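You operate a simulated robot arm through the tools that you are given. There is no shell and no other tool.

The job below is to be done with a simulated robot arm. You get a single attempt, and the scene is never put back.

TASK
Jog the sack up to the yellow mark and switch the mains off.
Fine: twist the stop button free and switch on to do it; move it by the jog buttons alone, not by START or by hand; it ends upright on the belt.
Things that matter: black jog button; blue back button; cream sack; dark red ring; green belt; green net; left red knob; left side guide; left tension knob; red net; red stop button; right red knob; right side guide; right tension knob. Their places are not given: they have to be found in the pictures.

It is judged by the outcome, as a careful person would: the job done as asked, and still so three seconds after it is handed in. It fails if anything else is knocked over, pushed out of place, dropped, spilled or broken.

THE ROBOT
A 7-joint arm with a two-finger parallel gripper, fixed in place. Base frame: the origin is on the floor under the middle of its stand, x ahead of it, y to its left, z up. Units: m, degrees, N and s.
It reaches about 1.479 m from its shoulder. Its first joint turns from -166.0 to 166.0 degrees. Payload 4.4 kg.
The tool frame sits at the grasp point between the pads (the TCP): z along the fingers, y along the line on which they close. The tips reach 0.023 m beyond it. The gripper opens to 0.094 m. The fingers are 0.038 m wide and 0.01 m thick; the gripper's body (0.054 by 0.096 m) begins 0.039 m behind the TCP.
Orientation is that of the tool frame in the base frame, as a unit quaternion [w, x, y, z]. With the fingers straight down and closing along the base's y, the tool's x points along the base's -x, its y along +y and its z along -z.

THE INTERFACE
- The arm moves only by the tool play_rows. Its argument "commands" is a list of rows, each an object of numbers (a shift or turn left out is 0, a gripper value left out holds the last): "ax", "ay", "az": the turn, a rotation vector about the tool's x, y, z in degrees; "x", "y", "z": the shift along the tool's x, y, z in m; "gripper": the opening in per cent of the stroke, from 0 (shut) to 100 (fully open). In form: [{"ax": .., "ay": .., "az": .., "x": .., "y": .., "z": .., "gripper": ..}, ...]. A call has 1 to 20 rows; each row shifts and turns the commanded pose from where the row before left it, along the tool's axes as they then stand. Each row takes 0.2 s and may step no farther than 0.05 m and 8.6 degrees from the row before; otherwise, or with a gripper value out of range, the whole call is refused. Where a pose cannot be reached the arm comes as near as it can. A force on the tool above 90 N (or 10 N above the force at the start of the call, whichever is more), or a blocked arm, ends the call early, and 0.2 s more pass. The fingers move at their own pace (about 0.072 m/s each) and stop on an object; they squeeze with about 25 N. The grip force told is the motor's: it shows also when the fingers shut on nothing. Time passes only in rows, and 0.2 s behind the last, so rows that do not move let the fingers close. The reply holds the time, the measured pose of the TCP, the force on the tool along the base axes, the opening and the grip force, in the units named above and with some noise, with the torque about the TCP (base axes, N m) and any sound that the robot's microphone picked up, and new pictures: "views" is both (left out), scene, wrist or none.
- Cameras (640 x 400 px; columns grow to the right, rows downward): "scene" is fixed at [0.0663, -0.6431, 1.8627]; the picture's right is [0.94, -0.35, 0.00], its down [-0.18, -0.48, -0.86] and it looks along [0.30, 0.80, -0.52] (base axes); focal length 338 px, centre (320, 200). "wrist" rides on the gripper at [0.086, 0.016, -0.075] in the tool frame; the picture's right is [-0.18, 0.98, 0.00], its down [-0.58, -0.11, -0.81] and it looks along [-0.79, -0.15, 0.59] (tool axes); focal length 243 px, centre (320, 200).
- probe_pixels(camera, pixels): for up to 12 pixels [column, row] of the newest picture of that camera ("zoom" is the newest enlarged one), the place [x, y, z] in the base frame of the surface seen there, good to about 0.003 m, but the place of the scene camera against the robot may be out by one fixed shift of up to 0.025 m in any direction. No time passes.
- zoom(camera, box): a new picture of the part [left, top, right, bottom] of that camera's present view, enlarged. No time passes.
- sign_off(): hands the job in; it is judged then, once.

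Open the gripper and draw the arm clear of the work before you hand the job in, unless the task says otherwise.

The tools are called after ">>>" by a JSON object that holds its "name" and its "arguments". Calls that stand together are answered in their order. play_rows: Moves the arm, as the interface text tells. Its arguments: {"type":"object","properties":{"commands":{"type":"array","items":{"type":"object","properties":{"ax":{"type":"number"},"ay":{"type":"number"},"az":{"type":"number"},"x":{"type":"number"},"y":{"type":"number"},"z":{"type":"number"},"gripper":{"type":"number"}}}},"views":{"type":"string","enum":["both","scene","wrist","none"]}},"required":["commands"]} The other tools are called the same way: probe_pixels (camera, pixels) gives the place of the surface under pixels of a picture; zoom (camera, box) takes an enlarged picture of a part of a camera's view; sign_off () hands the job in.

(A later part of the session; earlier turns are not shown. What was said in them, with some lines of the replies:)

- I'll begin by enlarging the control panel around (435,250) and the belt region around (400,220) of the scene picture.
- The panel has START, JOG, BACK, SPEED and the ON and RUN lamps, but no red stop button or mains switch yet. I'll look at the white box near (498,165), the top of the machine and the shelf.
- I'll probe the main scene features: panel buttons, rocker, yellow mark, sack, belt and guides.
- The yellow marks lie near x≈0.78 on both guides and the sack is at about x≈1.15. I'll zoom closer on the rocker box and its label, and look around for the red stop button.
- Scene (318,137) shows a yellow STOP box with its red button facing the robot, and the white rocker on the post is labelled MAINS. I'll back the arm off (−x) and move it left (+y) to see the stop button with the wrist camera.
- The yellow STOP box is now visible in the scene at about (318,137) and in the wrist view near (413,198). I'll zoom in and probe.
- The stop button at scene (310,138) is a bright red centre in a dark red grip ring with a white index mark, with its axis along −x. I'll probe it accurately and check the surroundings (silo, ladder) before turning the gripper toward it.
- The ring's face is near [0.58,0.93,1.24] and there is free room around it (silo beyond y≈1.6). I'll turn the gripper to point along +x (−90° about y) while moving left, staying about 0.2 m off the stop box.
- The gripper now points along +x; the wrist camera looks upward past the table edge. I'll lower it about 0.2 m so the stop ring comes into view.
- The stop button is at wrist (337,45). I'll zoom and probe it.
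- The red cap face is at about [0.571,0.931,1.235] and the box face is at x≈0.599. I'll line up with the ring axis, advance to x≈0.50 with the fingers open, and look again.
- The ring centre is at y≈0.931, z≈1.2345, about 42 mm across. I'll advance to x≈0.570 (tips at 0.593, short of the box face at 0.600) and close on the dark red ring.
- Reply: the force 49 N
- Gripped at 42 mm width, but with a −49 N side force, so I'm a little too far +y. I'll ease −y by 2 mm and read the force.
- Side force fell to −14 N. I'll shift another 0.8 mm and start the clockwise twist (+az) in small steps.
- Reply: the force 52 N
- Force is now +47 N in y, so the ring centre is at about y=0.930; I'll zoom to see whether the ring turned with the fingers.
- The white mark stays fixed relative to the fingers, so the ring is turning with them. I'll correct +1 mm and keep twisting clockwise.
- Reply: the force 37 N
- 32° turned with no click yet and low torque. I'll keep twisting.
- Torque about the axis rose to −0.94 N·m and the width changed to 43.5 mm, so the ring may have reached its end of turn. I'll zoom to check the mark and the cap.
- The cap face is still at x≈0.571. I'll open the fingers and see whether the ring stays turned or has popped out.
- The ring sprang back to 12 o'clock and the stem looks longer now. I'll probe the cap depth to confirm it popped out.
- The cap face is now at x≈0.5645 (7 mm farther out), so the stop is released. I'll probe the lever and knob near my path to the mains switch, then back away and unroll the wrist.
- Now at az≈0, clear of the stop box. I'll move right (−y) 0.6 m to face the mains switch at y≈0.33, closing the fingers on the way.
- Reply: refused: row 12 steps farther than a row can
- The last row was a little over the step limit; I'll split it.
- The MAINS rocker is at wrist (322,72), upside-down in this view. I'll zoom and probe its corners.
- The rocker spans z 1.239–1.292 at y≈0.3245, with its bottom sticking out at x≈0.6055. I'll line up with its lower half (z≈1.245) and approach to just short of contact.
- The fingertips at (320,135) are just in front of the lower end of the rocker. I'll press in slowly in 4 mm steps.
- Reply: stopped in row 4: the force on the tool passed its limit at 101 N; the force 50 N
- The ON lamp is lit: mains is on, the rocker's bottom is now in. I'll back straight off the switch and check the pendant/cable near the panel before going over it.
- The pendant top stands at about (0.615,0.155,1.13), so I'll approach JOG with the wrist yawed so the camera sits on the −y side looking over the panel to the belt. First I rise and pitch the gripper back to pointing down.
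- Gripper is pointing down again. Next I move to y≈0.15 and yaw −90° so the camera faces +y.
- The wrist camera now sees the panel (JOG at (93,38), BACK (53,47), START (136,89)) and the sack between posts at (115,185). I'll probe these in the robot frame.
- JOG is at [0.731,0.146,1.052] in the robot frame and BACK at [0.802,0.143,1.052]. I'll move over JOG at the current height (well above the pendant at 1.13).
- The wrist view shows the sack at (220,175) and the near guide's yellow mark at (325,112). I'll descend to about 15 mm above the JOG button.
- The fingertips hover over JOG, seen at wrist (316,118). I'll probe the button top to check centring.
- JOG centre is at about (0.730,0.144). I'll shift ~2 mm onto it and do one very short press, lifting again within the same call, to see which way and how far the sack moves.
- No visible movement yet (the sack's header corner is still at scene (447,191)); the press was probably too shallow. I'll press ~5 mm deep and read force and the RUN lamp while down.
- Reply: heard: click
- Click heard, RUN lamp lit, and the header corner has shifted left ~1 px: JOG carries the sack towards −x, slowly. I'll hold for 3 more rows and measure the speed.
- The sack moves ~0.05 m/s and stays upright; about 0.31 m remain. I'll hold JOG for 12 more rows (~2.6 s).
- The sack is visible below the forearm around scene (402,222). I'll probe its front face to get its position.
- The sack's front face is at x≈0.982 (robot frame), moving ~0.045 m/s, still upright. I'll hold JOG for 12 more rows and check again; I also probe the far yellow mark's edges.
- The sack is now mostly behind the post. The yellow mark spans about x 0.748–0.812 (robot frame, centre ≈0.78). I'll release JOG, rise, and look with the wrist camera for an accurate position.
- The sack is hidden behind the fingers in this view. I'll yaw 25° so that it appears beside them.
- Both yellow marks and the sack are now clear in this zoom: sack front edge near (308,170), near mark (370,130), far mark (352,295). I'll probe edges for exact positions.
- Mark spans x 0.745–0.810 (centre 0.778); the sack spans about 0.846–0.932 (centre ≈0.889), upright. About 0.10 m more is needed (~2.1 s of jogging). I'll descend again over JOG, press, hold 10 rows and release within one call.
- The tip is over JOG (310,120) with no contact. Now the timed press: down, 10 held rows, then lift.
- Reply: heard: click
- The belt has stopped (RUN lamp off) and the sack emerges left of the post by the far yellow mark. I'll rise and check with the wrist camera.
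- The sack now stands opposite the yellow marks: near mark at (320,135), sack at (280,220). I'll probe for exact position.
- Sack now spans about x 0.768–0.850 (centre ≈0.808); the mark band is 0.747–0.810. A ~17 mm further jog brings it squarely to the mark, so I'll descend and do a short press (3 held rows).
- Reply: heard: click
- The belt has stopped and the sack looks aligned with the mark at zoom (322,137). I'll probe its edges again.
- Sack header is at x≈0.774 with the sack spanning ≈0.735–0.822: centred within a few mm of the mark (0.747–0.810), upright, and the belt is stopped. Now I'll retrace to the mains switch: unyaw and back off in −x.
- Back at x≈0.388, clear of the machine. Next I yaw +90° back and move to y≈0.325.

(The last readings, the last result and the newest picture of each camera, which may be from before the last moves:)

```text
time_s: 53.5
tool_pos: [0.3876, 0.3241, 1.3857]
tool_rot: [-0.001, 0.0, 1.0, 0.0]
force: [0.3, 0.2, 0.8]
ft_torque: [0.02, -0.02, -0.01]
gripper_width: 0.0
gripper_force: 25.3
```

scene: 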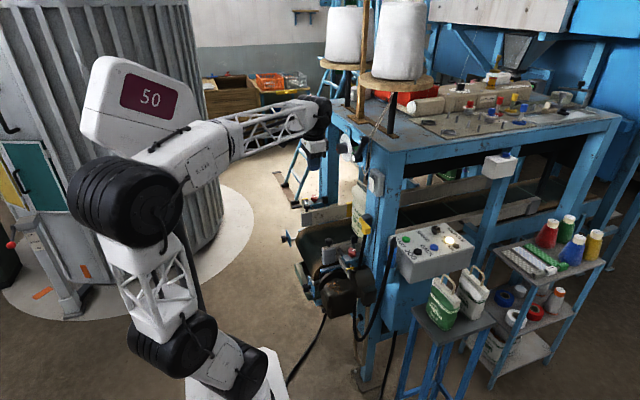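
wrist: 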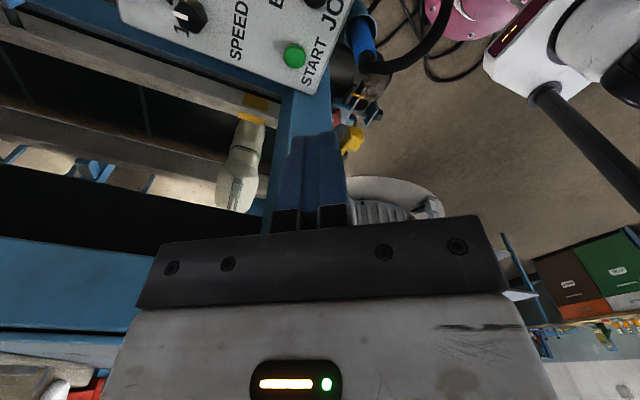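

Gripper is down and in the plane of the switch. I'll pitch it forward −90° and lower to see the rocker.

>>> {"name": "play_rows", "arguments": {"commands": [{"ay": -8.4}, {"ay": -8.4}, {"ay": -8.4}, {"ay": -8.4}, {"ay": -8.4}, {"ay": -8.4}, {"ay": -8.4}, {"ay": -8.4}, {"ay": -8.4}, {"ay": -8.4}, {"ay": -6.0}, {"x": 0.05}, {"x": 0.05}, {"x": 0.05}], "views": "both"}}

>>> {"name": "zoom", "arguments": {"camera": "wrist", "box": [270, 10, 370, 115]}}

```text
time_s: 56.5
tool_pos: [0.3884, 0.3238, 1.2323]
tool_rot: [0.707, 0.0, 0.707, 0.001]
force: [-0.6, 0.9, 0.6]
ft_torque: [-0.01, 0.01, 0.02]
gripper_width: 0.0002
gripper_force: 25.1
```

scene: 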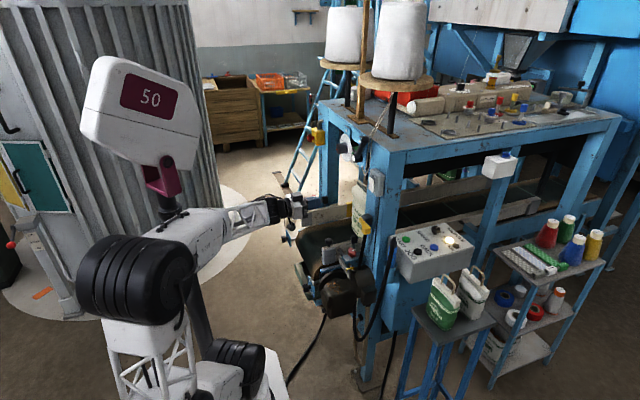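
wrist: 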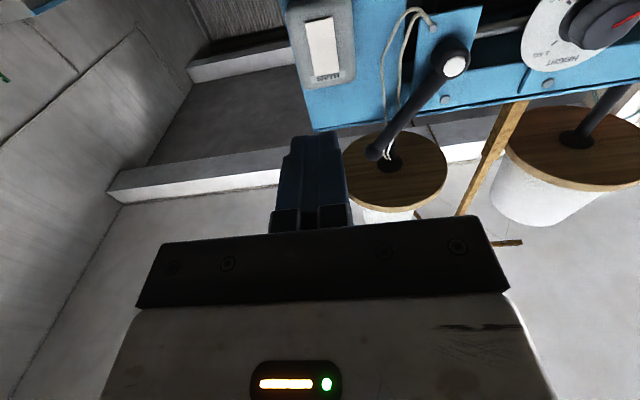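

```text
3.81 times, centred on (320, 62) of wrist
```

zoom: 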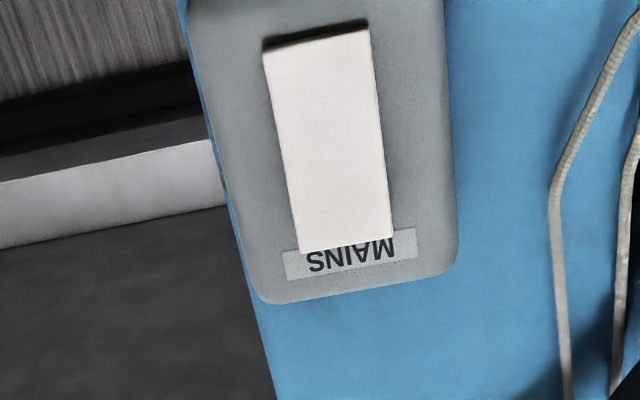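

The rocker's top now sticks out (ON). I'll check the hanging cord and lever positions for clearance before pressing the top.

>>> {"name": "probe_pixels", "arguments": {"camera": "wrist", "pixels": [[386, 85], [386, 115], [411, 14], [376, 150], [400, 110], [430, 75], [325, 70], [318, 22], [387, 155]]}}

>>> {"name": "play_rows", "arguments": {"commands": [{"x": -0.045}, {"x": -0.0095, "y": 0.0005, "z": 0.04}], "views": "wrist"}}

```text
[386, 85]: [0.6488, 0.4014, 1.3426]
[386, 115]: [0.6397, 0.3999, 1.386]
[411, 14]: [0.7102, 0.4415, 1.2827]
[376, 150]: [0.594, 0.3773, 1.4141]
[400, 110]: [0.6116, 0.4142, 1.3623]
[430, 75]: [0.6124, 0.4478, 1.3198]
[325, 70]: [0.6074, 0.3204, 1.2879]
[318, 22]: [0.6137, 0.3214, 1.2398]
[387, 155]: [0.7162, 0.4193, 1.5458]
```

```text
time_s: 57.1
tool_pos: [0.4273, 0.3244, 1.2914]
tool_rot: [0.706, -0.001, 0.708, 0.0]
force: [0.4, -0.2, 0.2]
ft_torque: [-0.01, 0.03, -0.03]
gripper_width: 0.0
gripper_force: 25.1
```

wrist: 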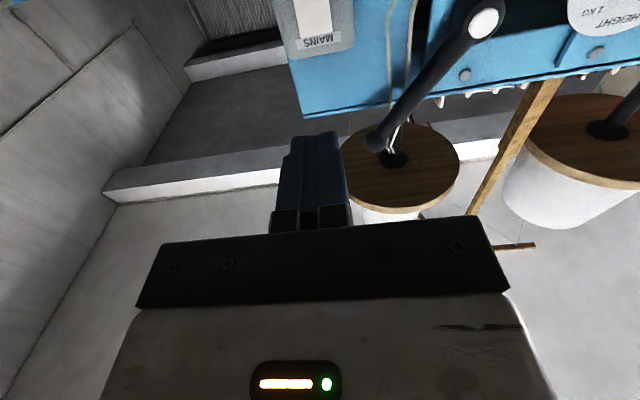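

Clearances are fine (lever ball at z≈1.41, cord at x≈0.64). I'll advance to just in front of the rocker's top at z≈1.287.

>>> {"name": "play_rows", "arguments": {"commands": [{"x": 0.003, "z": 0.048}, {"z": 0.049}, {"z": 0.046}], "views": "both"}}

>>> {"name": "zoom", "arguments": {"camera": "scene", "box": [350, 160, 390, 200]}}

```text
time_s: 57.9
tool_pos: [0.5713, 0.3242, 1.2857]
tool_rot: [0.707, 0.0, 0.707, 0.0]
force: [0.4, -0.4, -0.1]
ft_torque: [0.0, 0.03, 0.04]
gripper_width: 0.0
gripper_force: 25.6
```

scene: 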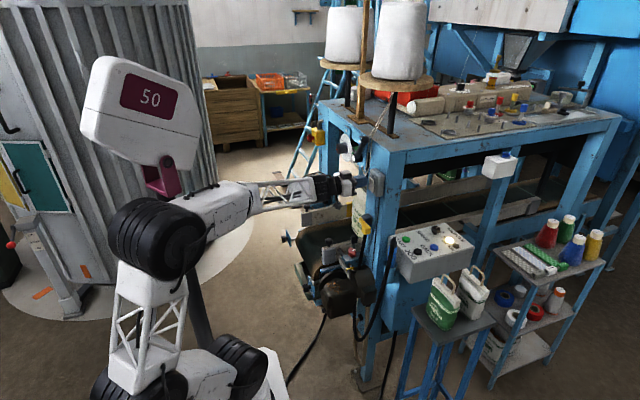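
wrist: 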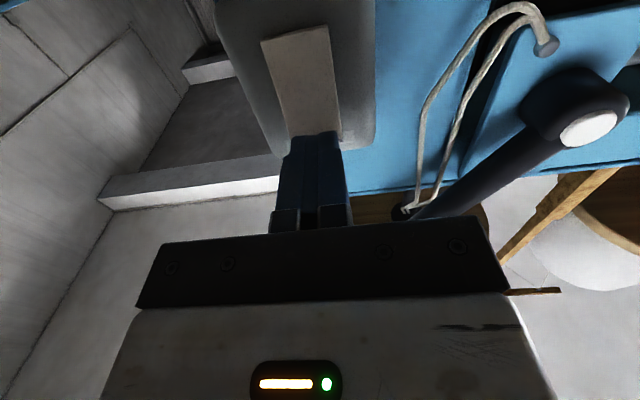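

```text
10.00 times, centred on (370, 180) of scene
```

zoom: 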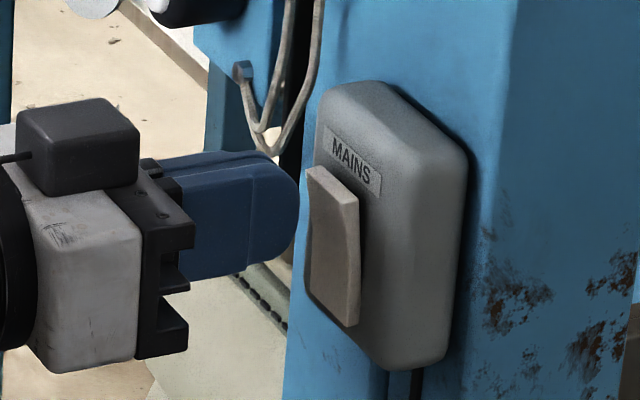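

The fingertips are right in front of the upper end of the rocker. I'll press in gently in small steps until it flips.

>>> {"name": "play_rows", "arguments": {"commands": [{"z": 0.006}, {"z": 0.004}, {"z": 0.003}, {"z": 0.003}], "views": "scene"}}

>>> {"name": "zoom", "arguments": {"camera": "scene", "box": [350, 160, 390, 200]}}

>>> {"name": "zoom", "arguments": {"camera": "scene", "box": [390, 220, 480, 265]}}

```text
time_s: 58.9
tool_pos: [0.5868, 0.3256, 1.2853]
tool_rot: [0.706, -0.001, 0.708, 0.0]
force: [-12.7, -2.2, 0.6]
ft_torque: [0.06, 0.26, -0.09]
gripper_width: 0.0
gripper_force: 24.7
```

scene: 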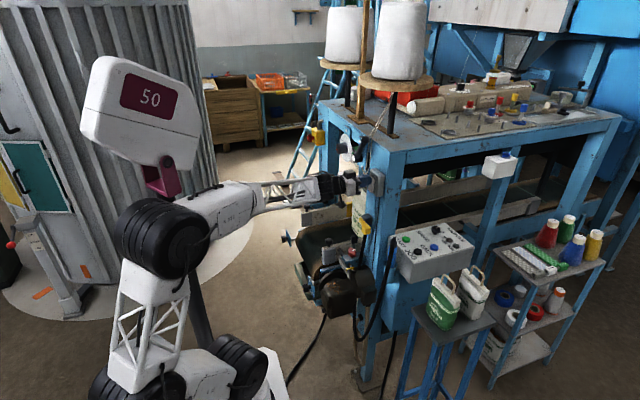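

```text
10.00 times, centred on (370, 180) of scene
```

zoom: 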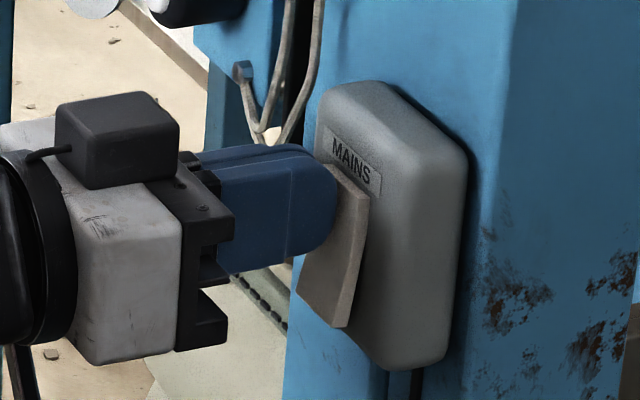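

```text
7.11 times, centred on (435, 242) of scene
```

zoom: 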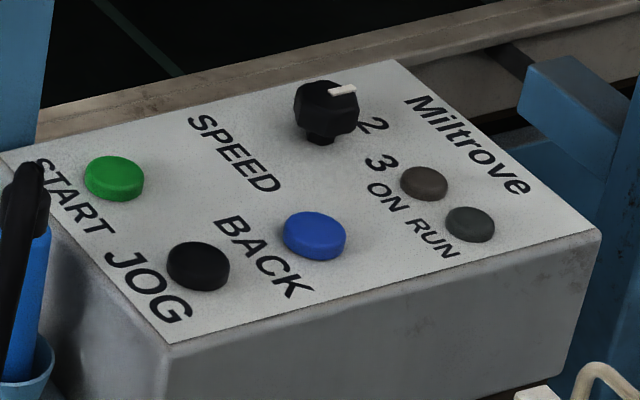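

The rocker has flipped back and both lamps are dark: mains off. I'll back straight off, then open the gripper well clear.

>>> {"name": "play_rows", "arguments": {"commands": [{"z": -0.04}, {"z": -0.05}, {"z": -0.05}, {"z": -0.05}, {"gripper": 100}, {"x": -0.03, "gripper": 100}, {}], "views": "both"}}

>>> {"name": "zoom", "arguments": {"camera": "scene", "box": [330, 160, 410, 240]}}

>>> {"name": "zoom", "arguments": {"camera": "scene", "box": [300, 120, 340, 152]}}

>>> {"name": "zoom", "arguments": {"camera": "scene", "box": [380, 210, 490, 290]}}

```text
time_s: 60.5
tool_pos: [0.3965, 0.3228, 1.3166]
tool_rot: [0.706, -0.001, 0.708, 0.0]
force: [0.6, 0.2, 0.2]
ft_torque: [0.02, 0.0, 0.01]
gripper_width: 0.0942
gripper_force: 0.1
```

scene: 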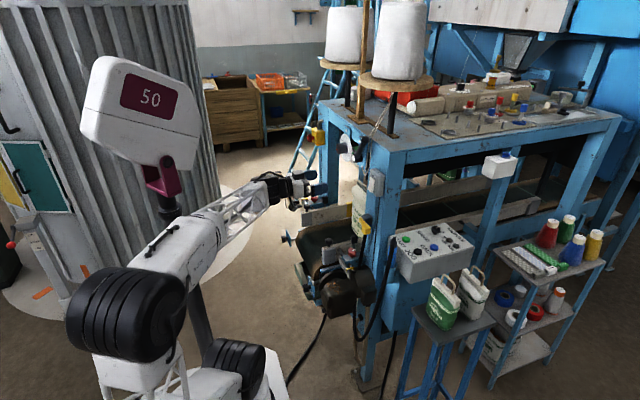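
wrist: 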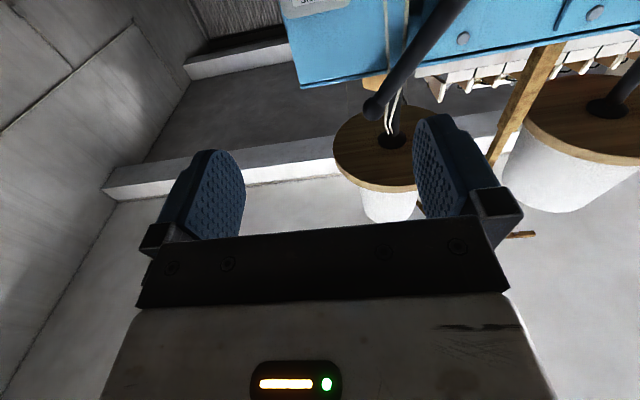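

```text
5.00 times, centred on (370, 200) of scene
```

zoom: 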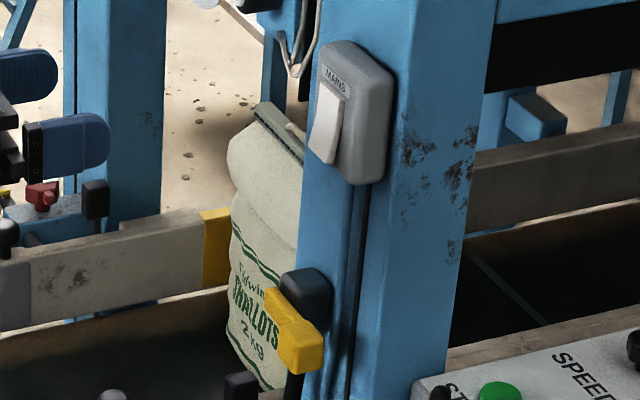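

```text
12.50 times, centred on (320, 136) of scene
```

zoom: 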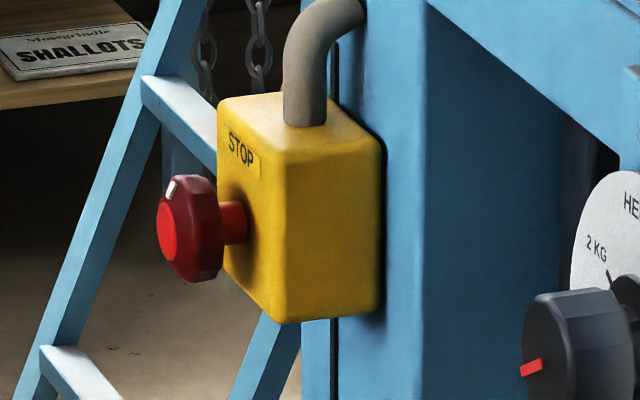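

```text
5.00 times, centred on (435, 250) of scene
```

zoom: 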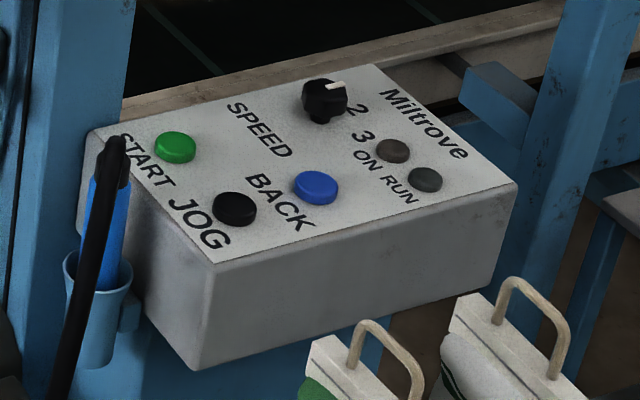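

The sack stands upright beside the yellow mark, the lamps are dark, the rocker is at off, and the stop button is out with its mark at 12 o'clock. I'll do one last probe of the sack's front face before handing in.

>>> {"name": "probe_pixels", "arguments": {"camera": "scene", "pixels": [[356, 212], [358, 220], [360, 205], [361, 228], [358, 192], [420, 220]]}}

```text
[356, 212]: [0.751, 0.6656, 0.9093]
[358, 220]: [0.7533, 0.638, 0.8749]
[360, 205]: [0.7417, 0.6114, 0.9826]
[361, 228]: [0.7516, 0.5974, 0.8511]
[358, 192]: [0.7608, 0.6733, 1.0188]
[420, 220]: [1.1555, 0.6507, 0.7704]
```

The sack's front face is at x≈0.733 in the robot frame, so its centre is at ≈0.777, on the mark's centre (≈0.778). The gripper is open and clear of the work, so I'm handing in.

>>> {"name": "sign_off", "arguments": {}}

```text
The job is handed in.
```

The sack is at the yellow mark and the mains is off; I've handed the job in.

- **Stop button:** I twisted the ring clockwise. The button popped out about 7 mm and stayed out.
- **Mains on:** I pressed the bottom of the MAINS rocker and the ON lamp lit.
- **Jogging:** I moved the sack with the JOG button alone. START and BACK were never pressed, and the sack was never touched by hand.
- **Sack:** By the last probe its centre is at x ≈ 0.777 m, against about 0.778 m for the centre of the yellow mark. It stands upright on the belt.
- **Mains off:** I pressed the top of the rocker; it flipped back and both lamps went dark.

I took "up to the mark" to mean the sack centred on it, so its front face sits about 12 mm past the mark's far edge. The last pictures showed nothing knocked over or pushed out of place. The arm is clear with the gripper open.
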